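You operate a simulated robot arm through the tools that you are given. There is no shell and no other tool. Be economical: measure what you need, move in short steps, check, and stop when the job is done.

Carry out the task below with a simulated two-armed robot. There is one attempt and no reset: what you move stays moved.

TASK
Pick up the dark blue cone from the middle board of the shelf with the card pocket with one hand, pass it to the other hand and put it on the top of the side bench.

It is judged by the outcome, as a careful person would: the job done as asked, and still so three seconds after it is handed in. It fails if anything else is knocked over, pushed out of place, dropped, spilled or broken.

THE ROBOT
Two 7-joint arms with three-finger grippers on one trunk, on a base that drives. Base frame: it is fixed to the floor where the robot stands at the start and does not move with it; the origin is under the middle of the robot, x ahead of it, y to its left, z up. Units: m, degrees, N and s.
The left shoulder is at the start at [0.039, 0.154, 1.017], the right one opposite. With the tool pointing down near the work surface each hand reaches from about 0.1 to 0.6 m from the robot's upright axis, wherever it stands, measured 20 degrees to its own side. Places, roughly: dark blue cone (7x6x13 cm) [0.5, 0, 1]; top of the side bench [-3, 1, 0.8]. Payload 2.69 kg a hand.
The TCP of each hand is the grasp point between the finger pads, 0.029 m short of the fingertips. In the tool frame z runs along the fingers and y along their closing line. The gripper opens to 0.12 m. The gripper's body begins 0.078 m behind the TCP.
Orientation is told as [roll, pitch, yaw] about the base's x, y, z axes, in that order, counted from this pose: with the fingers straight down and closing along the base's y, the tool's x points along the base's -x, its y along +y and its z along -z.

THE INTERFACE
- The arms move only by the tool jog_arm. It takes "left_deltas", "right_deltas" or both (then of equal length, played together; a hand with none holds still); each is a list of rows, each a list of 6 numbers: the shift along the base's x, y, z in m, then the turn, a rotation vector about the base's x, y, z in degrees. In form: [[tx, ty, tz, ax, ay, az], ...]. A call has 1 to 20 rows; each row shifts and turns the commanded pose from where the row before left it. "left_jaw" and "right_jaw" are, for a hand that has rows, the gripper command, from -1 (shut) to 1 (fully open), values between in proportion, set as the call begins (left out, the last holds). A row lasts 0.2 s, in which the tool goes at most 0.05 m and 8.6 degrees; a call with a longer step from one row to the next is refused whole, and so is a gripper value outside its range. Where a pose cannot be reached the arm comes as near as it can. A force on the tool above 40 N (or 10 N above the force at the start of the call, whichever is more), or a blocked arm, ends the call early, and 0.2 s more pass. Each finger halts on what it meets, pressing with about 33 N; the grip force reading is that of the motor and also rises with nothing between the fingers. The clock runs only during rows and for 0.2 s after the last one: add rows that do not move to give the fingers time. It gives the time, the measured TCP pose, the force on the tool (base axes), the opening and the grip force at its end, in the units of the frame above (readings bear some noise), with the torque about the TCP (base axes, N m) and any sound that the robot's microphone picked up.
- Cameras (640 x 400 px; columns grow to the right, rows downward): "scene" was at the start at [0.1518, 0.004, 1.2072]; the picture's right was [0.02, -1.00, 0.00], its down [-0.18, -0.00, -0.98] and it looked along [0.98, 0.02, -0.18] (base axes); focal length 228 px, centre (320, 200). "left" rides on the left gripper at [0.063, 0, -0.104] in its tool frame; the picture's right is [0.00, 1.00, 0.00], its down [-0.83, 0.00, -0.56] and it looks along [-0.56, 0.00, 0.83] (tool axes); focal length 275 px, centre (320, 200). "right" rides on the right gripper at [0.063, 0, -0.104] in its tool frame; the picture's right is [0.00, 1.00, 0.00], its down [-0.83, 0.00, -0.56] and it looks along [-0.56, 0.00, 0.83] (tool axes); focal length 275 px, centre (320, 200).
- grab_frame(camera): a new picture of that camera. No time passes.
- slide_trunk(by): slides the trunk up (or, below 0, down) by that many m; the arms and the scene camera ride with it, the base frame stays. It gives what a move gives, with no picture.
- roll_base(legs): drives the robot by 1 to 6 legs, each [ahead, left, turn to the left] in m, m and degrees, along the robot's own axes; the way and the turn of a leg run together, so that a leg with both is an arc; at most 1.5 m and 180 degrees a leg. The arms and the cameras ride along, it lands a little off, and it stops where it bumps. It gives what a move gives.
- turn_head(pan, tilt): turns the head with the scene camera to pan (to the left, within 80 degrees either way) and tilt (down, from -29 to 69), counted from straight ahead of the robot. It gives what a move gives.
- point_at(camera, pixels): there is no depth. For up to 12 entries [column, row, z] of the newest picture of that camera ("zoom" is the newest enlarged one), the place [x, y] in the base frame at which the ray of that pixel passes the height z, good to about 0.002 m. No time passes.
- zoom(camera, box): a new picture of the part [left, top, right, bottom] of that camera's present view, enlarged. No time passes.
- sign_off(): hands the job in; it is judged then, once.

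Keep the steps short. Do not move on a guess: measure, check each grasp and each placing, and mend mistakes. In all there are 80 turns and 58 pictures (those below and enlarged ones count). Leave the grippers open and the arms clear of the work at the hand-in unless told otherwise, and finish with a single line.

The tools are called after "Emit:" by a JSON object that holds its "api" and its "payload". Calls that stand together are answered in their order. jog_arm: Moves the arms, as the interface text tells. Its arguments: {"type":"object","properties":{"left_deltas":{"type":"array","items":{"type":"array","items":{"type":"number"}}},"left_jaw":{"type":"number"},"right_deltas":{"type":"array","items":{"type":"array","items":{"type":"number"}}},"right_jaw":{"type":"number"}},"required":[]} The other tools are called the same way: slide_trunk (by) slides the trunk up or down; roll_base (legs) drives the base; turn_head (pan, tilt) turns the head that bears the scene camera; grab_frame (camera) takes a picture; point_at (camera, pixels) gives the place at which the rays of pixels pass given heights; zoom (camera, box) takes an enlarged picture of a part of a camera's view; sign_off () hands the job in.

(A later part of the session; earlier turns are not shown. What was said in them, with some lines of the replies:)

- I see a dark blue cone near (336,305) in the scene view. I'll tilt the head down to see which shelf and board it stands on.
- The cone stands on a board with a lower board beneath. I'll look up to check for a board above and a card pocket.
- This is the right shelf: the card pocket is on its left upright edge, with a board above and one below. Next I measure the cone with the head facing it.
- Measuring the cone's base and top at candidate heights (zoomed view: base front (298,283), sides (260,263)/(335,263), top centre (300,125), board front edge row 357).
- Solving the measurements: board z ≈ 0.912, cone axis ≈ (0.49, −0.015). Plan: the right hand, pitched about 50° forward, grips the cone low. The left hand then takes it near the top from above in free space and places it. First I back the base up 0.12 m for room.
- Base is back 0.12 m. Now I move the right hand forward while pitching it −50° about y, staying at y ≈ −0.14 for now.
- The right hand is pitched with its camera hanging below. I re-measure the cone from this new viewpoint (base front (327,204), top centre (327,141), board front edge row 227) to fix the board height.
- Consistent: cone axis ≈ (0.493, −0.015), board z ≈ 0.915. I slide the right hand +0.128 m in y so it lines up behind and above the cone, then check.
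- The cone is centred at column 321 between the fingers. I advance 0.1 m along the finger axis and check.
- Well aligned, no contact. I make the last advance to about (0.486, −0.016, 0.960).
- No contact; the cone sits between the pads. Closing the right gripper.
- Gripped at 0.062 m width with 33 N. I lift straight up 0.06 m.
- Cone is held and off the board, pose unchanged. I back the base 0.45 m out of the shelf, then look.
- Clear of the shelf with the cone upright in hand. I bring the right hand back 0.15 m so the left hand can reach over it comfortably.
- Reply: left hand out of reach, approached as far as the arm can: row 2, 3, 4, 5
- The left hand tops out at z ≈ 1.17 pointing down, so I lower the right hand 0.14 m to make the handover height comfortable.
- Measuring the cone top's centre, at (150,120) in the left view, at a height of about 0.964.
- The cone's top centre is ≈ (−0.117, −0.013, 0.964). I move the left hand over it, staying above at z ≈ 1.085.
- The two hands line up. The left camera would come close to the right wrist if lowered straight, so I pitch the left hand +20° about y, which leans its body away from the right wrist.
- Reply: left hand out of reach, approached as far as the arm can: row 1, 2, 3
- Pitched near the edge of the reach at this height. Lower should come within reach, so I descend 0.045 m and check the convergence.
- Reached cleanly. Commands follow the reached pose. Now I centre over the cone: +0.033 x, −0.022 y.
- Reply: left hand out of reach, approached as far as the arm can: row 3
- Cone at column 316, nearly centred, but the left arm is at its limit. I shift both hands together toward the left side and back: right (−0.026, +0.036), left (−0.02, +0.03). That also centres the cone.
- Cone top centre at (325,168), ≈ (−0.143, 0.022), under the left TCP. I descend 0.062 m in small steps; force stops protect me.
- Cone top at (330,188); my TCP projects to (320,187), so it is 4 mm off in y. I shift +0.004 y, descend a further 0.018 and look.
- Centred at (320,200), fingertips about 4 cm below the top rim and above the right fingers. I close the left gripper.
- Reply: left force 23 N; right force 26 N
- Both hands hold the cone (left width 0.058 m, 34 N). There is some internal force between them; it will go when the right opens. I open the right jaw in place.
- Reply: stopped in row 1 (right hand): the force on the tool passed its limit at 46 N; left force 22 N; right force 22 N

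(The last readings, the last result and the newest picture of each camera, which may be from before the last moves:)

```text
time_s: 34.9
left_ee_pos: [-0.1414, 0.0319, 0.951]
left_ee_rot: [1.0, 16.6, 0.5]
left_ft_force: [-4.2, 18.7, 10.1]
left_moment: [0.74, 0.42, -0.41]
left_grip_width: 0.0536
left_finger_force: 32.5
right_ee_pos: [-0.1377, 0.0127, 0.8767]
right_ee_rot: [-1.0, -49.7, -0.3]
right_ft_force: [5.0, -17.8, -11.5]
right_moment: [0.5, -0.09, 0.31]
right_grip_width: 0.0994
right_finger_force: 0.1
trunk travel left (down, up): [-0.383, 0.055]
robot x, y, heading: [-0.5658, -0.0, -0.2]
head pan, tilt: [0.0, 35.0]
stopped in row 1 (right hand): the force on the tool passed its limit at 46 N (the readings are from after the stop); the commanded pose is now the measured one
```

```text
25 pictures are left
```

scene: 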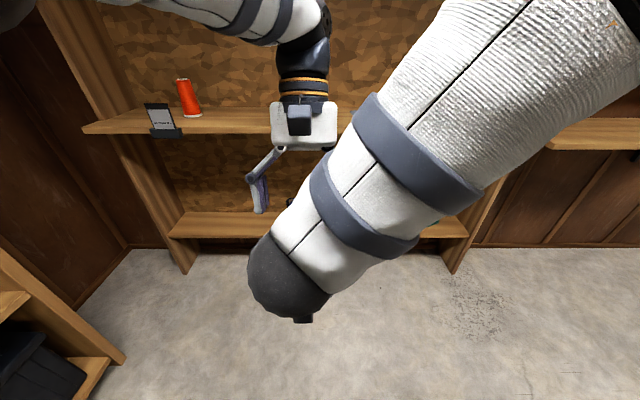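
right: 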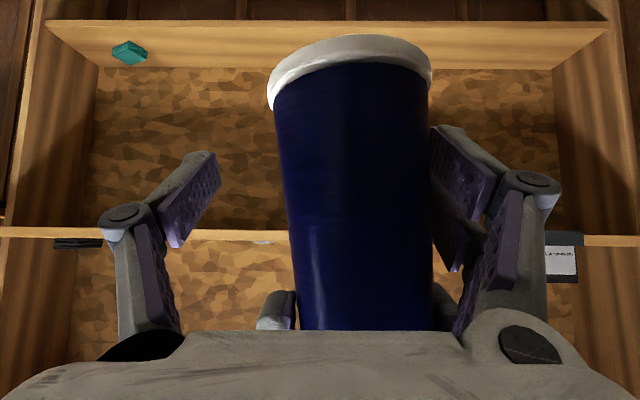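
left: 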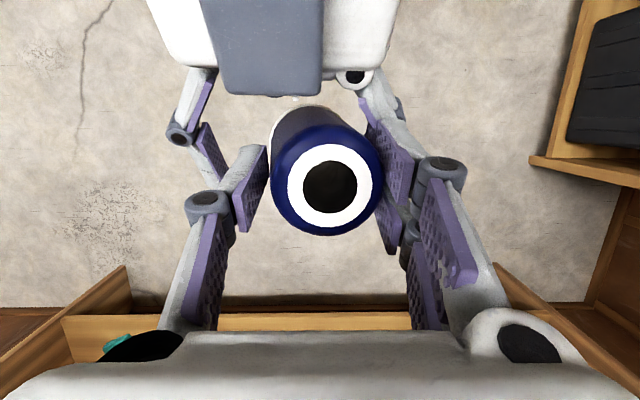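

The right +y finger seems to press on something on the left side. I zoom in to understand before moving.

Emit:
{"api": "zoom", "payload": {"camera": "left", "box": [300, 60, 500, 280]}}

Emit:
{"api": "zoom", "payload": {"camera": "right", "box": [400, 100, 600, 340]}}

```text
1.82 times, centred on (400, 170) of left
```

zoom: 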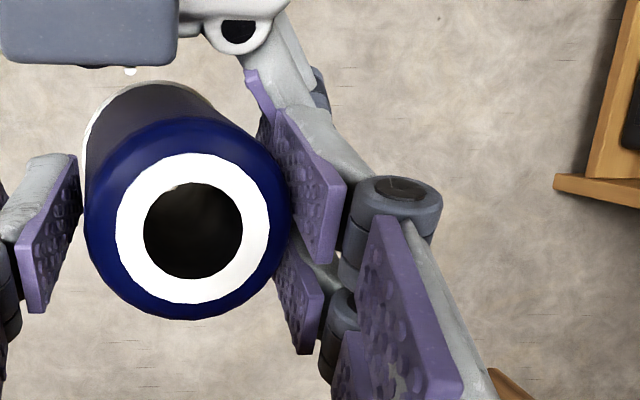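

```text
1.67 times, centred on (500, 220) of right
```

zoom: 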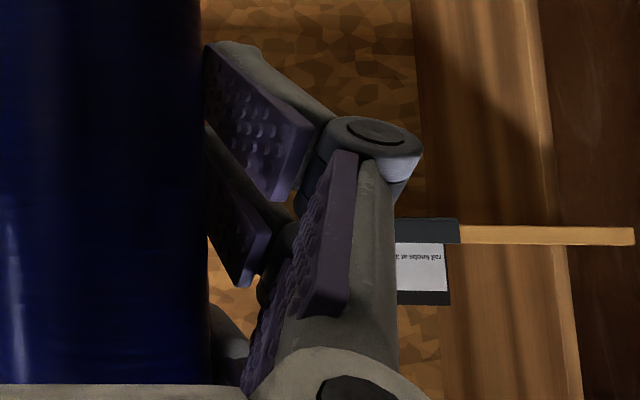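

The +y finger of each hand is a two-prong fork, and the right fork's upper prong is pressing outward on the left's. Lowering the right hand should disengage them. I lower it 15 mm in small steps.

Emit:
{"api": "jog_arm", "payload": {"right_deltas": [[0, 0.002, -0.005, 0, 0, 0], [0, 0.002, -0.005, 0, 0, 0], [0, 0.002, -0.005, 0, 0, 0], [0, 0, 0, 0, 0, 0]]}}

Emit:
{"api": "grab_frame", "payload": {"camera": "right"}}

```text
time_s: 35.9
left_ee_pos: [-0.1425, 0.0278, 0.9498]
left_ee_rot: [0.6, 16.5, 0.4]
left_ft_force: [0.3, -0.5, 0.0]
left_moment: [0.02, 0.01, -0.03]
left_grip_width: 0.0526
left_finger_force: 32.9
right_ee_pos: [-0.1387, 0.0231, 0.8634]
right_ee_rot: [-0.6, -49.9, -0.1]
right_ft_force: [0.8, 0.2, -0.2]
right_moment: [-0.03, 0.01, 0.01]
right_grip_width: 0.1079
right_finger_force: 0.1
trunk travel left (down, up): [-0.383, 0.055]
robot x, y, heading: [-0.5674, 0.0006, -0.0]
head pan, tilt: [0.0, 35.0]
```

```text
22 pictures are left
```

right: 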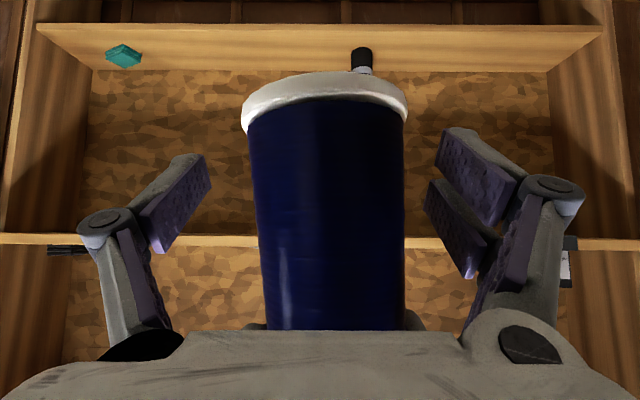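

Forces are zero on both hands; the left holds the cone with 33 N. I drop the right hand straight down, clear below the cone.

Emit:
{"api": "jog_arm", "payload": {"right_deltas": [[0, 0, -0.015, 0, 0, 0], [-0.005, 0, -0.02, 0, 0, 0], [-0.005, 0, -0.02, 0, 0, 0], [-0.005, 0, -0.025, 0, 0, 0], [-0.005, 0, -0.025, 0, 0, 0], [0, 0, 0, 0, 0, 0]], "right_jaw": 1}}

Emit:
{"api": "grab_frame", "payload": {"camera": "right"}}

```text
time_s: 37.3
left_ee_pos: [-0.1418, 0.0286, 0.9492]
left_ee_rot: [0.6, 16.5, 0.4]
left_ft_force: [-0.6, -0.5, 0.3]
left_moment: [0.01, -0.02, 0.02]
left_grip_width: 0.0524
left_finger_force: 33.1
right_ee_pos: [-0.1598, 0.0217, 0.757]
right_ee_rot: [-0.6, -49.9, -0.1]
right_ft_force: [0.5, -0.2, -0.5]
right_moment: [0.0, 0.02, 0.01]
right_grip_width: 0.1199
right_finger_force: 0.1
trunk travel left (down, up): [-0.383, 0.055]
robot x, y, heading: [-0.5678, -0.0009, -0.1]
head pan, tilt: [0.0, 35.0]
```

```text
21 pictures are left
```

right: 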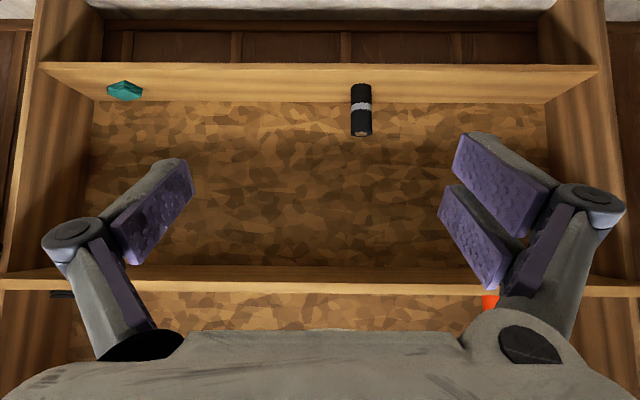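

The right hand is clear. I move it to the right and up a bit, and check the left's hold with the scene camera.

Emit:
{"api": "jog_arm", "payload": {"right_deltas": [[0, -0.03, 0, 0, 0, 0], [0, -0.04, 0, 0, 0, 0], [0, -0.04, 0, 0, 0, 0], [0, -0.04, 0, 0, 0, 0], [0, -0.04, 0.02, 0, 0, 0], [0, -0.04, 0.03, 0, 0, 0], [0, -0.02, 0.04, 0, 0, 0], [0, 0, 0.04, 0, 0, 0], [0, 0, 0.04, 0, 0, 0], [0, 0, 0.04, 0, 0, 0], [0, 0, 0, 0, 0, 0]]}}

Emit:
{"api": "grab_frame", "payload": {"camera": "scene"}}

```text
time_s: 39.7
left_ee_pos: [-0.1425, 0.029, 0.9502]
left_ee_rot: [0.6, 16.5, 0.4]
left_ft_force: [0.5, -0.1, 0.2]
left_moment: [0.01, 0.02, 0.01]
left_grip_width: 0.0521
left_finger_force: 32.9
right_ee_pos: [-0.1339, -0.2267, 0.9615]
right_ee_rot: [-0.7, -49.9, -0.3]
right_ft_force: [1.1, -0.1, -0.2]
right_moment: [-0.01, 0.01, 0.0]
right_grip_width: 0.12
right_finger_force: 0.0
right hand out of reach, approached as far as the arm can: row 6, 7
trunk travel left (down, up): [-0.383, 0.055]
robot x, y, heading: [-0.5699, 0.0002, -0.0]
head pan, tilt: [0.0, 35.0]
```

```text
20 pictures are left
```

scene: 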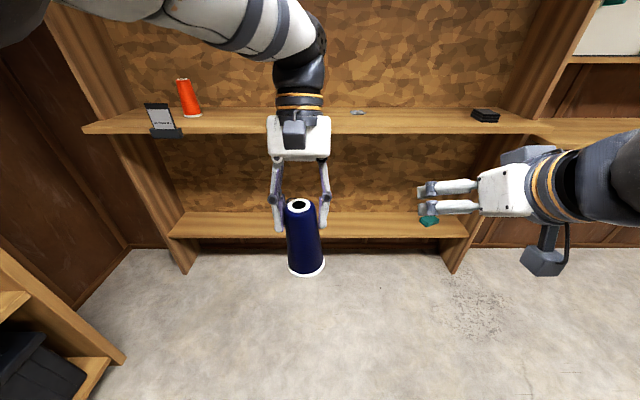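

The cone hangs upright in the left hand, right hand clear. Before turning around I look left and right for clearance.

Emit:
{"api": "turn_head", "payload": {"pan": 80, "tilt": 25}}

Emit:
{"api": "grab_frame", "payload": {"camera": "scene"}}

Emit:
{"api": "turn_head", "payload": {"pan": -80, "tilt": 20}}

Emit:
{"api": "grab_frame", "payload": {"camera": "scene"}}

```text
time_s: 41.2
left_ee_pos: [-0.1418, 0.0289, 0.9501]
left_ee_rot: [0.6, 16.4, 0.4]
left_ft_force: [0.1, 0.8, 0.0]
left_moment: [0.02, 0.01, -0.01]
left_grip_width: 0.0522
left_finger_force: 33.2
right_ee_pos: [-0.1344, -0.2267, 0.9617]
right_ee_rot: [-0.6, -49.8, 0.0]
right_ft_force: [-0.6, -0.7, 1.0]
right_moment: [0.02, -0.02, 0.0]
right_grip_width: 0.1201
right_finger_force: 0.2
trunk travel left (down, up): [-0.383, 0.055]
robot x, y, heading: [-0.5695, -0.0016, -0.1]
head pan, tilt: [80.0, 25.0]
```

```text
19 pictures are left
```

scene: 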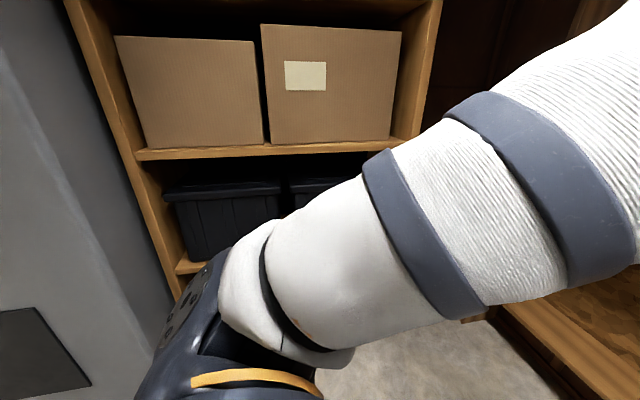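

```text
time_s: 43.7
left_ee_pos: [-0.1415, 0.0281, 0.9501]
left_ee_rot: [0.7, 16.5, 0.4]
left_ft_force: [0.0, 1.1, 0.5]
left_moment: [-0.02, -0.02, 0.0]
left_grip_width: 0.0521
left_finger_force: 33.3
right_ee_pos: [-0.1365, -0.2263, 0.9614]
right_ee_rot: [-0.6, -49.8, -0.1]
right_ft_force: [-0.7, 0.0, 0.1]
right_moment: [-0.02, 0.02, -0.02]
right_grip_width: 0.1198
right_finger_force: 0.2
trunk travel left (down, up): [-0.383, 0.055]
robot x, y, heading: [-0.5686, 0.0007, -0.3]
head pan, tilt: [-80.0, 20.0]
```

```text
18 pictures are left
```

scene: 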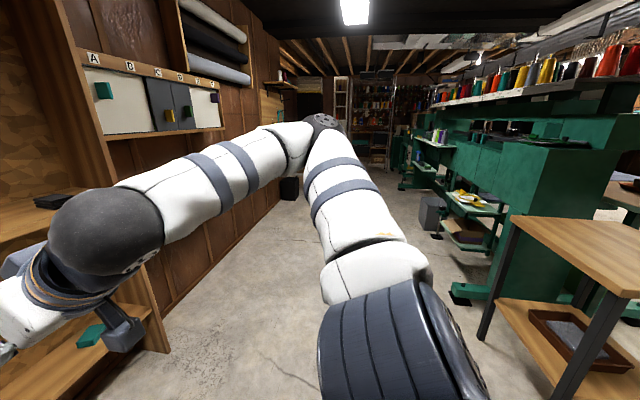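

Left has a shelf and a grey cabinet fairly near; right is an open aisle, with a wooden-topped table at the right rear. I measure these.

Emit:
{"api": "point_at", "payload": {"camera": "scene", "pixels": [[515, 222, 0.8], [530, 225, 0.8], [630, 292, 0.8], [638, 180, 0.8], [480, 335, 0.0], [455, 290, 0.0], [165, 345, 0.0], [556, 395, 0.0], [440, 225, 0.0]]}}

Emit:
{"api": "turn_head", "payload": {"pan": -80, "tilt": 45}}

Emit:
{"api": "grab_frame", "payload": {"camera": "scene"}}

```text
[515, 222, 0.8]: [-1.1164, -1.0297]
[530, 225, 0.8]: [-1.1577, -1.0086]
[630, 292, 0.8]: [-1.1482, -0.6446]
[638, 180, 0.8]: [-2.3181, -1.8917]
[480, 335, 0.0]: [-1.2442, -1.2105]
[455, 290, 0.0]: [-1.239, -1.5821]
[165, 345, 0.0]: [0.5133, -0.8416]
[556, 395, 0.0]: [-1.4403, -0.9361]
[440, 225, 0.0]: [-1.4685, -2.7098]
```

```text
time_s: 44.6
left_ee_pos: [-0.1409, 0.0296, 0.9513]
left_ee_rot: [0.5, 16.4, 0.5]
left_ft_force: [-0.4, -0.4, 0.0]
left_moment: [0.0, -0.04, 0.0]
left_grip_width: 0.0521
left_finger_force: 33.2
right_ee_pos: [-0.1355, -0.2267, 0.9629]
right_ee_rot: [-0.6, -49.8, -0.1]
right_ft_force: [0.3, -0.8, -0.2]
right_moment: [-0.03, -0.02, 0.0]
right_grip_width: 0.1201
right_finger_force: 0.1
trunk travel left (down, up): [-0.383, 0.055]
robot x, y, heading: [-0.5728, -0.0007, -0.1]
head pan, tilt: [-80.0, 45.0]
```

```text
17 pictures are left
```

scene: 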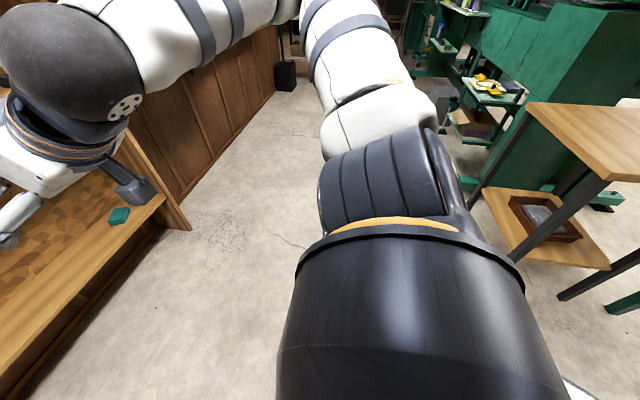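

Table corner is ≈ (−1.12, −0.65). I shift 0.1 ahead and 0.2 right to get a clear turning circle (about 0.79 m all round), then turn right 90° and look.

Emit:
{"api": "roll_base", "payload": {"legs": [[0.1, -0.2, 0], [0, 0, -90]]}}

Emit:
{"api": "turn_head", "payload": {"pan": -80, "tilt": 15}}

Emit:
{"api": "grab_frame", "payload": {"camera": "scene"}}

```text
time_s: 50.6
left_ee_pos: [-0.4383, -0.6263, 0.9501]
left_ee_rot: [0.5, 16.5, -89.2]
left_ft_force: [0.2, -0.8, -0.2]
left_moment: [-0.02, -0.02, -0.01]
left_grip_width: 0.052
left_finger_force: 33.0
right_ee_pos: [-0.6925, -0.6348, 0.9615]
right_ee_rot: [-0.5, -49.9, -89.6]
right_ft_force: [0.0, -0.3, 0.5]
right_moment: [-0.01, 0.04, -0.02]
right_grip_width: 0.1202
right_finger_force: 0.1
trunk travel left (down, up): [-0.383, 0.055]
robot x, y, heading: [-0.4728, -0.1971, -89.8]
head pan, tilt: [-80.0, 45.0]
```

```text
time_s: 51.5
left_ee_pos: [-0.4383, -0.6271, 0.9499]
left_ee_rot: [0.6, 16.5, -89.2]
left_ft_force: [-0.1, -0.8, 0.0]
left_moment: [-0.01, 0.01, -0.03]
left_grip_width: 0.0518
left_finger_force: 32.8
right_ee_pos: [-0.6928, -0.6362, 0.9612]
right_ee_rot: [-0.6, -49.9, -89.7]
right_ft_force: [0.5, 0.6, 0.4]
right_moment: [0.0, -0.04, 0.02]
right_grip_width: 0.1205
right_finger_force: 0.1
trunk travel left (down, up): [-0.383, 0.055]
robot x, y, heading: [-0.4667, -0.2019, -89.4]
head pan, tilt: [-80.0, 15.0]
```

```text
16 pictures are left
```

scene: 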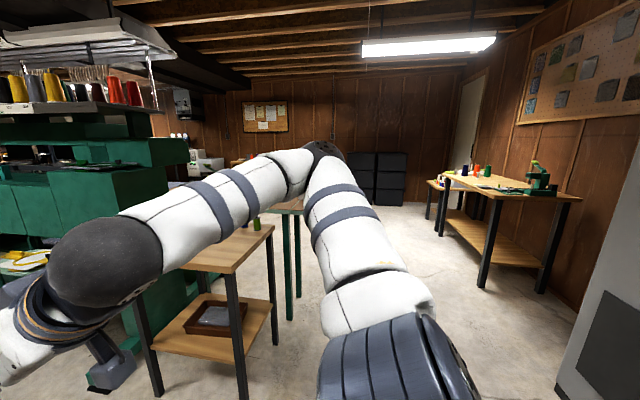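

I see the bench against the far right wall, with spools and a green device on it. I zoom and measure its top.

Emit:
{"api": "zoom", "payload": {"camera": "scene", "box": [400, 130, 600, 300]}}

Emit:
{"api": "point_at", "payload": {"camera": "scene", "pixels": [[578, 200, 0.8], [488, 196, 0.8], [440, 178, 0.8], [540, 192, 0.8], [482, 286, 0.0], [541, 293, 0.0], [556, 380, 0.0], [245, 398, 0.0], [292, 318, 0.0], [438, 234, 0.0]]}}

```text
2.35 times, centred on (500, 215) of scene
```

zoom: 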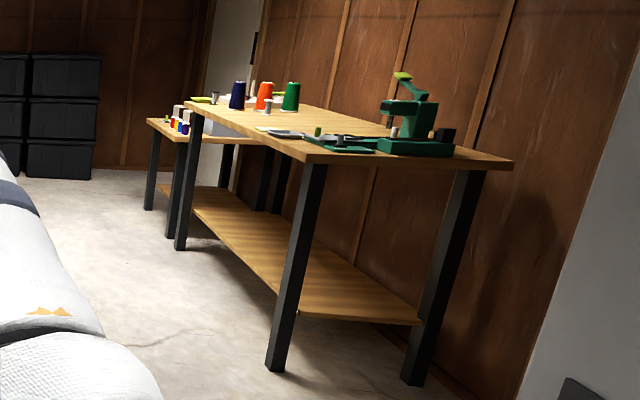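

```text
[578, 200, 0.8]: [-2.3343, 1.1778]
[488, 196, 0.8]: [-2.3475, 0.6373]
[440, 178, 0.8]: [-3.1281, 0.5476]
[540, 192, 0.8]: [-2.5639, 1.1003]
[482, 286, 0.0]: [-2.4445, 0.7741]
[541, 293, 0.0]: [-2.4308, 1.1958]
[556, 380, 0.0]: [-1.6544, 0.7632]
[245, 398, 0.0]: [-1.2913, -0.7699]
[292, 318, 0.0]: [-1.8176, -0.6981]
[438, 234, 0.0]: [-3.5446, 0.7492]
```

The bench top spans roughly x −2.35…−3.6, front edge y ≈ 0.7, with a free corridor along y ≈ 0. I turn right another 90° to face −x and look down the corridor.

Emit:
{"api": "roll_base", "payload": {"legs": [[0, 0, -90]]}}

Emit:
{"api": "turn_head", "payload": {"pan": -10, "tilt": 20}}

Emit:
{"api": "grab_frame", "payload": {"camera": "scene"}}

```text
time_s: 55.8
left_ee_pos: [-0.8965, -0.2275, 0.9508]
left_ee_rot: [0.6, 16.5, -179.7]
left_ft_force: [-0.4, -0.9, 0.7]
left_moment: [0.02, 0.02, 0.0]
left_grip_width: 0.052
left_finger_force: 32.9
right_ee_pos: [-0.9042, 0.0278, 0.9613]
right_ee_rot: [-0.7, -49.9, 179.9]
right_ft_force: [0.3, 0.8, 0.8]
right_moment: [-0.02, 0.01, -0.01]
right_grip_width: 0.1205
right_finger_force: 0.1
trunk travel left (down, up): [-0.383, 0.055]
robot x, y, heading: [-0.47, -0.2016, 179.8]
head pan, tilt: [-80.0, 15.0]
```

```text
time_s: 57.2
left_ee_pos: [-0.8964, -0.2277, 0.9499]
left_ee_rot: [0.6, 16.5, -179.5]
left_ft_force: [-0.1, 0.9, -0.4]
left_moment: [0.02, 0.02, 0.01]
left_grip_width: 0.052
left_finger_force: 32.8
right_ee_pos: [-0.9038, 0.0271, 0.9615]
right_ee_rot: [-0.6, -50.0, 179.9]
right_ft_force: [-0.2, 0.9, -0.5]
right_moment: [0.0, 0.0, 0.01]
right_grip_width: 0.1204
right_finger_force: 0.0
trunk travel left (down, up): [-0.383, 0.055]
robot x, y, heading: [-0.4686, -0.1984, 179.9]
head pan, tilt: [-10.0, 20.0]
```

```text
14 pictures are left
```

scene: 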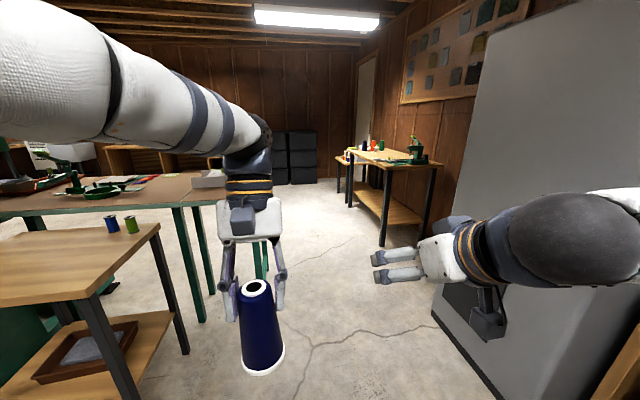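

The corridor runs between the tables on the left and the grey cabinet on the right. I measure both limits.

Emit:
{"api": "point_at", "payload": {"camera": "scene", "pixels": [[433, 312, 0.0], [495, 395, 0.0], [202, 320, 0.0], [186, 353, 0.0], [158, 225, 0.8], [228, 196, 0.8], [262, 275, 0.0], [381, 245, 0.0], [380, 166, 0.8], [432, 165, 0.8], [349, 206, 0.0]]}}

```text
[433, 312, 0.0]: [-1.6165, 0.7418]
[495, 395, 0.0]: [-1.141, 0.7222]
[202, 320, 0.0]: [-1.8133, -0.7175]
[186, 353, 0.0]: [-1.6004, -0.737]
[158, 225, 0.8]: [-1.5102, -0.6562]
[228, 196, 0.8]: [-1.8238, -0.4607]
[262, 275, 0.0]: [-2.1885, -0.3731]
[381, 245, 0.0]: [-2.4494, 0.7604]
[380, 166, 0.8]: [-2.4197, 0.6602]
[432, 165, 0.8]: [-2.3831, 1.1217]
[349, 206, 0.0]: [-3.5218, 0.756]
```

Limits: cabinet face y ≈ 0.73, green table corner ≈ (−1.8…−2.2, −0.4). I drive along y ≈ 0.08 to x ≈ −2.7 (the raised left elbow is well above table height), then check before turning.

Emit:
{"api": "roll_base", "payload": {"legs": [[0.9, -0.28, 0], [1.3, 0, 0]]}}

Emit:
{"api": "turn_head", "payload": {"pan": -60, "tilt": 25}}

Emit:
{"api": "grab_frame", "payload": {"camera": "scene"}}

```text
time_s: 68.2
left_ee_pos: [-3.0961, 0.0452, 0.9505]
left_ee_rot: [0.6, 16.5, -178.9]
left_ft_force: [-0.2, -1.1, -0.2]
left_moment: [-0.01, -0.04, 0.0]
left_grip_width: 0.0517
left_finger_force: 33.0
right_ee_pos: [-3.1067, 0.2998, 0.9626]
right_ee_rot: [-0.5, -50.0, -179.4]
right_ft_force: [0.3, -0.6, -0.4]
right_moment: [0.01, 0.01, 0.0]
right_grip_width: 0.1201
right_finger_force: 0.1
trunk travel left (down, up): [-0.383, 0.055]
robot x, y, heading: [-2.6691, 0.0777, -179.6]
head pan, tilt: [-10.0, 20.0]
```

```text
time_s: 69.4
left_ee_pos: [-3.0976, 0.0437, 0.9511]
left_ee_rot: [0.7, 16.5, -178.9]
left_ft_force: [-0.1, 1.0, 0.7]
left_moment: [0.0, -0.03, -0.03]
left_grip_width: 0.0514
left_finger_force: 33.3
right_ee_pos: [-3.1066, 0.2997, 0.962]
right_ee_rot: [-0.7, -49.9, -179.4]
right_ft_force: [0.9, -0.7, 0.0]
right_moment: [0.01, 0.02, 0.0]
right_grip_width: 0.12
right_finger_force: 0.0
trunk travel left (down, up): [-0.383, 0.055]
robot x, y, heading: [-2.6726, 0.0763, -179.5]
head pan, tilt: [-60.0, 25.0]
```

```text
13 pictures are left
```

scene: 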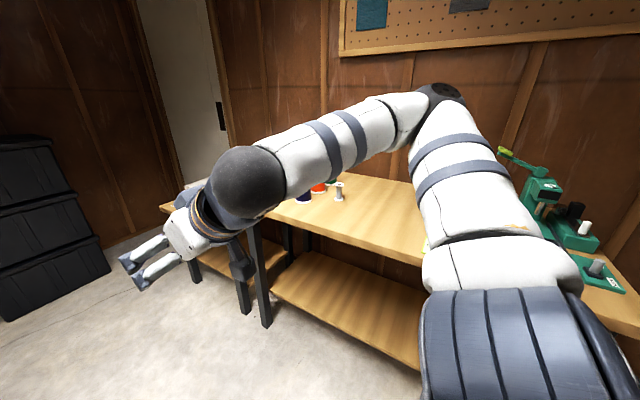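

The bench is now on the right, with free space in its middle around (380,215). Turning circle is clear, so I turn right 90° to face it, then look.

Emit:
{"api": "roll_base", "payload": {"legs": [[0, 0, -90]]}}

Emit:
{"api": "turn_head", "payload": {"pan": 0, "tilt": 25}}

Emit:
{"api": "grab_frame", "payload": {"camera": "scene"}}

```text
time_s: 73.6
left_ee_pos: [-2.7055, 0.5038, 0.95]
left_ee_rot: [0.6, 16.4, 91.3]
left_ft_force: [-0.3, -0.6, -0.6]
left_moment: [0.04, 0.01, -0.01]
left_grip_width: 0.0512
left_finger_force: 32.9
right_ee_pos: [-2.4506, 0.5157, 0.9621]
right_ee_rot: [-0.6, -50.0, 90.8]
right_ft_force: [0.0, -0.1, 0.8]
right_moment: [0.02, 0.04, 0.0]
right_grip_width: 0.12
right_finger_force: 0.0
trunk travel left (down, up): [-0.383, 0.055]
robot x, y, heading: [-2.6714, 0.0791, 90.9]
head pan, tilt: [-60.0, 25.0]
```

```text
time_s: 74.9
left_ee_pos: [-2.7044, 0.5049, 0.9503]
left_ee_rot: [0.6, 16.5, 91.3]
left_ft_force: [0.2, -0.4, -0.7]
left_moment: [-0.03, -0.03, -0.02]
left_grip_width: 0.0514
left_finger_force: 33.0
right_ee_pos: [-2.449, 0.5151, 0.9619]
right_ee_rot: [-0.6, -49.8, 90.7]
right_ft_force: [0.2, 0.4, -0.1]
right_moment: [0.05, 0.06, -0.01]
right_grip_width: 0.1199
right_finger_force: 0.1
trunk travel left (down, up): [-0.383, 0.055]
robot x, y, heading: [-2.6674, 0.0789, 90.7]
head pan, tilt: [0.0, 25.0]
```

```text
12 pictures are left
```

scene: 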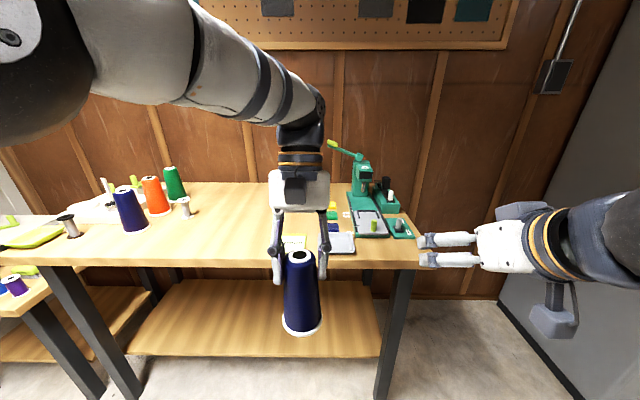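

Directly ahead are a yellow note (293,242) and a plate (342,242); the free patch is around (225,225), further left. I measure the bench height, the free patch and the cone base.

Emit:
{"api": "point_at", "payload": {"camera": "scene", "pixels": [[200, 262, 0.8], [200, 262, 0.76], [225, 225, 0.8], [225, 225, 0.76], [188, 215, 0.78], [282, 247, 0.78], [133, 230, 0.78], [302, 334, 0.83], [302, 334, 0.84], [135, 397, 0.0], [382, 397, 0.0], [230, 185, 0.78]]}}

```text
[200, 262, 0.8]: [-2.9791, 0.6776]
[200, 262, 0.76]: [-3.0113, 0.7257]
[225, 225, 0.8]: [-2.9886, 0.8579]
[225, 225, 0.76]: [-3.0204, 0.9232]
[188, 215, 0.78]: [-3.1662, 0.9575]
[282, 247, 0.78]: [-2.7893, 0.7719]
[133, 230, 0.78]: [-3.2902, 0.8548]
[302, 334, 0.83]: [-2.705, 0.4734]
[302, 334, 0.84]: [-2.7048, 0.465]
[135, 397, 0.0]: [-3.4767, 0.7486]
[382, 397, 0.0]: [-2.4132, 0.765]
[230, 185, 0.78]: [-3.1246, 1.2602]
```

Two views agree: bench top z ≈ 0.78, front edge y ≈ 0.70; cone base is at z ≈ 0.835. The target spot is ≈ (−2.95, 0.83), free all around. First I raise the trunk 0.04 for clearance and draw the right hand back 0.1.

Emit:
{"api": "slide_trunk", "payload": {"by": 0.04}}

Emit:
{"api": "jog_arm", "payload": {"right_deltas": [[0, -0.025, 0, 0, 0, 0], [0, -0.025, 0, 0, 0, 0], [0, -0.025, 0, 0, 0, 0], [0, -0.025, 0, 0, 0, 0], [0, 0, 0, 0, 0, 0]]}}

Emit:
{"api": "roll_base", "payload": {"legs": [[0, 0.13, 0], [0.24, 0, 0]]}}

Emit:
{"api": "grab_frame", "payload": {"camera": "scene"}}

```text
time_s: 75.8
left_ee_pos: [-2.7051, 0.5051, 0.9901]
left_ee_rot: [0.6, 16.7, 91.3]
left_ft_force: [-0.5, 0.6, -2.4]
left_moment: [-0.01, 0.01, 0.0]
left_grip_width: 0.0513
left_finger_force: 33.4
right_ee_pos: [-2.4498, 0.5161, 1.0011]
right_ee_rot: [-0.6, -49.7, 90.9]
right_ft_force: [0.7, 0.4, 0.4]
right_moment: [0.02, 0.0, 0.03]
right_grip_width: 0.1199
right_finger_force: 0.1
trunk travel left (down, up): [-0.423, 0.015]
robot x, y, heading: [-2.6691, 0.0787, 91.0]
head pan, tilt: [0.0, 25.0]
```

```text
time_s: 77.0
left_ee_pos: [-2.7063, 0.5053, 0.9899]
left_ee_rot: [0.6, 16.5, 91.4]
left_ft_force: [-0.3, -0.5, -0.9]
left_moment: [0.0, 0.03, 0.02]
left_grip_width: 0.0513
left_finger_force: 32.7
right_ee_pos: [-2.4491, 0.4654, 1.0271]
right_ee_rot: [-0.6, -49.8, 90.9]
right_ft_force: [-0.1, -0.1, -0.7]
right_moment: [-0.02, -0.02, 0.04]
right_grip_width: 0.1201
right_finger_force: 0.0
right hand out of reach, approached as far as the arm can: row 2, 3, 4
trunk travel left (down, up): [-0.423, 0.015]
robot x, y, heading: [-2.6648, 0.0811, 90.8]
head pan, tilt: [0.0, 25.0]
```

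```text
time_s: 80.0
left_ee_pos: [-2.8384, 0.7404, 0.9894]
left_ee_rot: [0.6, 16.5, 91.2]
left_ft_force: [-0.2, -0.2, -1.8]
left_moment: [-0.03, -0.02, -0.01]
left_grip_width: 0.0515
left_finger_force: 32.5
right_ee_pos: [-2.5816, 0.7021, 1.0268]
right_ee_rot: [-0.7, -49.8, 90.7]
right_ft_force: [0.0, 0.3, -0.4]
right_moment: [0.02, 0.01, -0.04]
right_grip_width: 0.1198
right_finger_force: 0.0
trunk travel left (down, up): [-0.423, 0.015]
robot x, y, heading: [-2.8046, 0.3126, 90.8]
head pan, tilt: [0.0, 25.0]
```

```text
11 pictures are left
```

scene: 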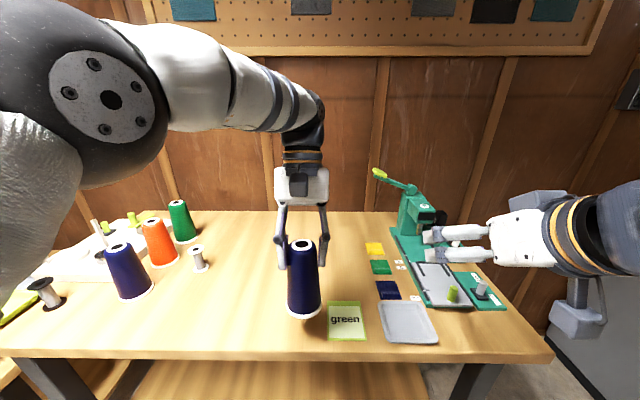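

The arm is over the bench, with the free patch left of the "green" note. I move the left hand 0.1 m left and 0.06 m further in.

Emit:
{"api": "jog_arm", "payload": {"left_deltas": [[-0.025, 0.01, 0, 0, 0, 0], [-0.025, 0.015, 0, 0, 0, 0], [-0.025, 0.015, 0, 0, 0, 0], [-0.025, 0.015, 0, 0, 0, 0], [0, 0, 0, 0, 0, 0]]}}

Emit:
{"api": "grab_frame", "payload": {"camera": "scene"}}

```text
time_s: 81.2
left_ee_pos: [-2.9378, 0.7968, 0.9908]
left_ee_rot: [0.6, 16.5, 91.1]
left_ft_force: [-0.4, -0.2, -1.7]
left_moment: [-0.02, -0.02, 0.01]
left_grip_width: 0.0512
left_finger_force: 32.5
right_ee_pos: [-2.5809, 0.7012, 1.026]
right_ee_rot: [-0.7, -49.8, 90.7]
right_ft_force: [-0.1, -0.1, 0.6]
right_moment: [0.02, 0.02, 0.03]
right_grip_width: 0.12
right_finger_force: 0.0
trunk travel left (down, up): [-0.423, 0.015]
robot x, y, heading: [-2.8057, 0.3136, 90.9]
head pan, tilt: [0.0, 25.0]
```

```text
10 pictures are left
```

scene: 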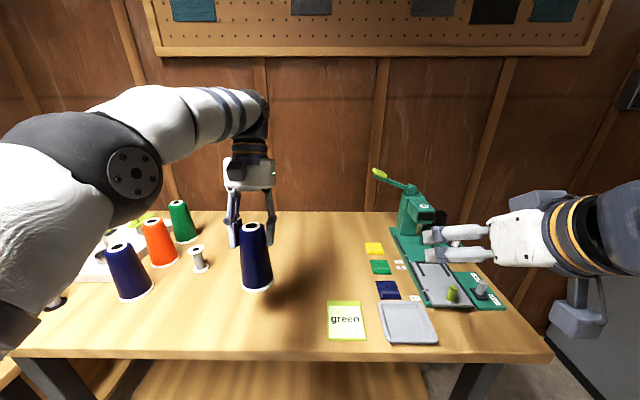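

The spot beneath is free. I lower 0.08 m.

Emit:
{"api": "jog_arm", "payload": {"left_deltas": [[0, 0, -0.02, 0, 0, 0], [0, 0, -0.02, 0, 0, 0], [0, 0, -0.02, 0, 0, 0], [0, 0, -0.01, 0, 0, 0], [0, 0, -0.01, 0, 0, 0], [0, 0, 0, 0, 0, 0]]}}

Emit:
{"api": "zoom", "payload": {"camera": "scene", "box": [180, 200, 340, 300]}}

```text
time_s: 82.5
left_ee_pos: [-2.9389, 0.7935, 0.9195]
left_ee_rot: [0.6, 15.6, 91.3]
left_ft_force: [-1.7, -11.1, 36.3]
left_moment: [-0.46, -0.05, 0.03]
left_grip_width: 0.0512
left_finger_force: 33.0
right_ee_pos: [-2.5809, 0.697, 1.0291]
right_ee_rot: [-0.6, -50.1, 90.7]
right_ft_force: [-0.4, 0.0, -0.3]
right_moment: [0.01, -0.05, 0.02]
right_grip_width: 0.1199
right_finger_force: 0.1
trunk travel left (down, up): [-0.423, 0.015]
robot x, y, heading: [-2.8019, 0.313, 90.8]
head pan, tilt: [0.0, 25.0]
stopped in row 6 (left hand): the force on the tool passed its limit at 45 N (the readings are from after the stop); the commanded pose is now the measured one
```

```text
4.00 times, centred on (260, 250) of scene
```

zoom: 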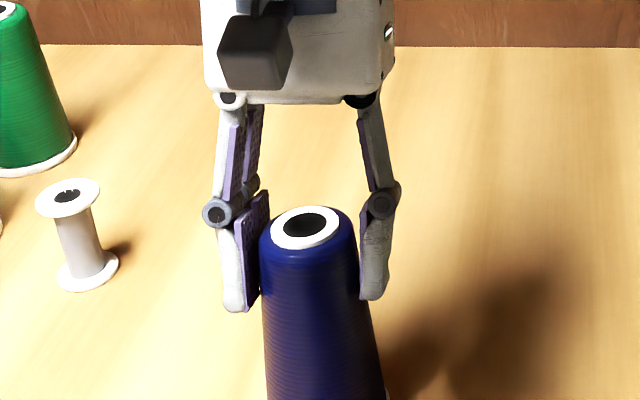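

Contact with the bench at about 45 N. I raise 4 mm to relieve the pressure and look.

Emit:
{"api": "jog_arm", "payload": {"left_deltas": [[0, 0, 0.004, 0, 0, 0], [0, 0, 0, 0, 0, 0]]}}

Emit:
{"api": "zoom", "payload": {"camera": "scene", "box": [160, 200, 352, 320]}}

```text
time_s: 83.1
left_ee_pos: [-2.9369, 0.7952, 0.9187]
left_ee_rot: [0.6, 15.8, 91.3]
left_ft_force: [-1.8, -8.2, 32.7]
left_moment: [-0.13, -0.17, -0.04]
left_grip_width: 0.0511
left_finger_force: 32.9
right_ee_pos: [-2.5795, 0.6983, 1.0279]
right_ee_rot: [-0.6, -50.1, 90.7]
right_ft_force: [1.0, -0.1, -0.4]
right_moment: [-0.01, 0.0, -0.01]
right_grip_width: 0.1199
right_finger_force: 0.0
trunk travel left (down, up): [-0.423, 0.015]
robot x, y, heading: [-2.8045, 0.3128, 90.5]
head pan, tilt: [0.0, 25.0]
```

```text
3.33 times, centred on (256, 260) of scene
```

zoom: 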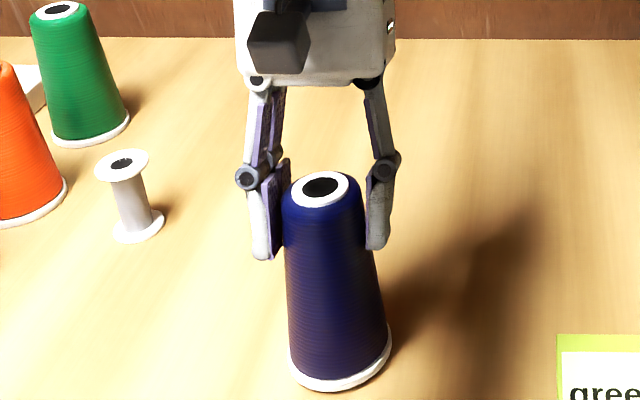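

The cone rests on the bench, its rim slanted like the standing cones' (just perspective), so it's upright. I relieve the remaining 32 N upward in small steps.

Emit:
{"api": "jog_arm", "payload": {"left_deltas": [[0, 0, 0.003, 0, 0, 0], [0, 0, 0.003, 0, 0, 0], [0, 0, 0, 0, 0, 0]]}}

```text
time_s: 83.9
left_ee_pos: [-2.9377, 0.7971, 0.9205]
left_ee_rot: [0.6, 16.3, 91.3]
left_ft_force: [0.1, -1.0, -1.1]
left_moment: [0.03, -0.03, -0.02]
left_grip_width: 0.051
left_finger_force: 33.3
right_ee_pos: [-2.5823, 0.7034, 1.0256]
right_ee_rot: [-0.6, -49.7, 90.7]
right_ft_force: [0.2, -0.2, -0.4]
right_moment: [0.01, 0.0, 0.0]
right_grip_width: 0.12
right_finger_force: 0.0
trunk travel left (down, up): [-0.423, 0.015]
robot x, y, heading: [-2.8064, 0.3114, 90.5]
head pan, tilt: [0.0, 25.0]
```

Force is now zero, so the cone is at or just above touch. I lower 2 mm for light contact, then check.

Emit:
{"api": "jog_arm", "payload": {"left_deltas": [[0, 0, -0.002, 0, 0, 0], [0, 0, 0, 0, 0, 0]]}}

```text
time_s: 84.5
left_ee_pos: [-2.938, 0.7973, 0.9201]
left_ee_rot: [0.6, 16.1, 91.3]
left_ft_force: [0.5, 0.0, -2.6]
left_moment: [0.01, -0.01, 0.01]
left_grip_width: 0.0509
left_finger_force: 33.0
right_ee_pos: [-2.5815, 0.7016, 1.0272]
right_ee_rot: [-0.6, -49.8, 90.8]
right_ft_force: [1.2, 0.2, 0.9]
right_moment: [-0.01, 0.0, 0.0]
right_grip_width: 0.1201
right_finger_force: 0.1
trunk travel left (down, up): [-0.423, 0.015]
robot x, y, heading: [-2.8036, 0.3156, 90.7]
head pan, tilt: [0.0, 25.0]
```

Emit:
{"api": "jog_arm", "payload": {"left_deltas": [[0, 0, -0.002, 0, 0, 0], [0, 0, 0, 0, 0, 0]]}}

```text
time_s: 85.1
left_ee_pos: [-2.9384, 0.7971, 0.9206]
left_ee_rot: [0.6, 16.0, 91.3]
left_ft_force: [-0.3, 0.4, 1.3]
left_moment: [0.09, -0.07, -0.01]
left_grip_width: 0.051
left_finger_force: 33.3
right_ee_pos: [-2.5815, 0.7011, 1.0275]
right_ee_rot: [-0.5, -49.8, 90.7]
right_ft_force: [0.0, 0.2, -0.2]
right_moment: [0.01, -0.01, 0.0]
right_grip_width: 0.1201
right_finger_force: 0.0
trunk travel left (down, up): [-0.423, 0.015]
robot x, y, heading: [-2.8025, 0.3148, 91.0]
head pan, tilt: [0.0, 25.0]
```

Light contact begins (vertical force now slightly positive, +1.3 N). I open the left gripper gently.

Emit:
{"api": "jog_arm", "payload": {"left_deltas": [[0, 0, 0, 0, 0, 0], [0, 0, 0, 0, 0, 0], [0, 0, 0, 0, 0, 0]], "left_jaw": 1}}

Emit:
{"api": "grab_frame", "payload": {"camera": "scene"}}

```text
time_s: 85.9
left_ee_pos: [-2.9391, 0.7963, 0.9199]
left_ee_rot: [0.6, 16.1, 91.4]
left_ft_force: [-0.4, 0.1, 0.9]
left_moment: [0.01, 0.01, 0.02]
left_grip_width: 0.1203
left_finger_force: 0.0
right_ee_pos: [-2.5812, 0.7019, 1.0274]
right_ee_rot: [-0.6, -49.9, 90.7]
right_ft_force: [0.3, -0.6, 0.7]
right_moment: [0.04, 0.03, -0.03]
right_grip_width: 0.1203
right_finger_force: 0.1
trunk travel left (down, up): [-0.423, 0.015]
robot x, y, heading: [-2.8044, 0.3115, 90.9]
head pan, tilt: [0.0, 25.0]
```

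```text
7 pictures are left
```

scene: 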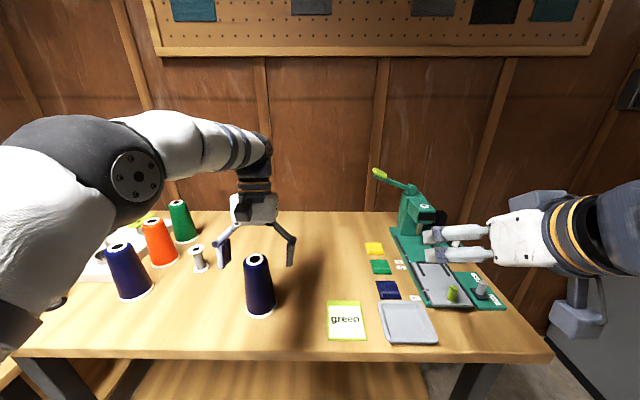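

The cone stands by itself and the jaws are open. I raise the left hand straight up.

Emit:
{"api": "jog_arm", "payload": {"left_deltas": [[0, 0, 0.015, 0, 0, 0], [0, 0, 0.02, 0, 0, 0], [0, 0, 0.02, 0, 0, 0], [0, 0, 0.02, 0, 0, 0], [0, 0, 0, 0, 0, 0]]}}

Emit:
{"api": "grab_frame", "payload": {"camera": "left"}}

```text
time_s: 87.1
left_ee_pos: [-2.9378, 0.7968, 0.9939]
left_ee_rot: [0.6, 16.1, 91.3]
left_ft_force: [0.7, -0.1, -0.2]
left_moment: [0.01, -0.02, -0.03]
left_grip_width: 0.12
left_finger_force: 0.0
right_ee_pos: [-2.5811, 0.7015, 1.0269]
right_ee_rot: [-0.6, -49.7, 90.6]
right_ft_force: [0.8, 0.0, -0.2]
right_moment: [-0.01, 0.01, 0.03]
right_grip_width: 0.1201
right_finger_force: 0.0
trunk travel left (down, up): [-0.423, 0.015]
robot x, y, heading: [-2.8077, 0.313, 90.8]
head pan, tilt: [0.0, 25.0]
```

```text
6 pictures are left
```

left: 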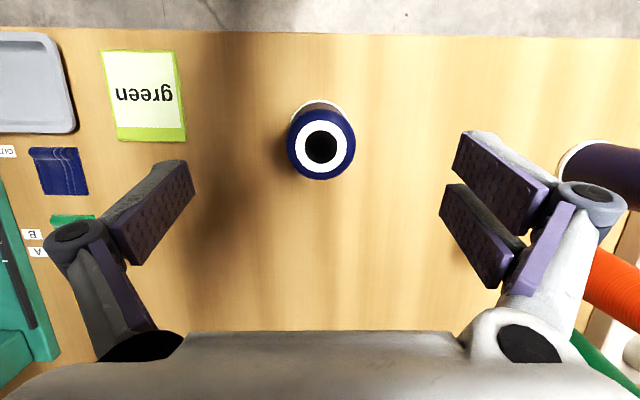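

The cone is upright, clear below the fingertips (tips z ≈ 0.966, cone top ≈ 0.93). I back the base off 0.23 m along the way I came and take a last look.

Emit:
{"api": "roll_base", "payload": {"legs": [[-0.23, 0, 0]]}}

Emit:
{"api": "grab_frame", "payload": {"camera": "scene"}}

```text
time_s: 88.8
left_ee_pos: [-2.9341, 0.5678, 0.9934]
left_ee_rot: [0.6, 16.0, 91.2]
left_ft_force: [0.2, -0.8, 0.3]
left_moment: [0.05, -0.01, 0.0]
left_grip_width: 0.1202
left_finger_force: 0.0
right_ee_pos: [-2.5787, 0.4724, 1.0267]
right_ee_rot: [-0.7, -49.9, 90.5]
right_ft_force: [-0.7, 0.0, 0.0]
right_moment: [0.0, -0.03, -0.01]
right_grip_width: 0.1202
right_finger_force: 0.1
trunk travel left (down, up): [-0.423, 0.015]
robot x, y, heading: [-2.7996, 0.0862, 90.2]
head pan, tilt: [0.0, 25.0]
```

```text
5 pictures are left
```

scene: 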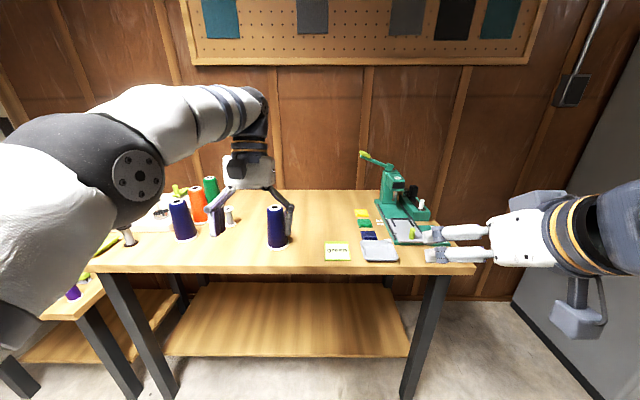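

The cone stands upright on the bench top, everything else is where it was, both grippers are open and clear. Handing in.

Emit:
{"api": "sign_off", "payload": {}}

```text
The job is handed in.
```

The dark blue cone was picked up with the right hand, passed to the left and now stands upright on top of the side bench, with nothing else seen to have moved.
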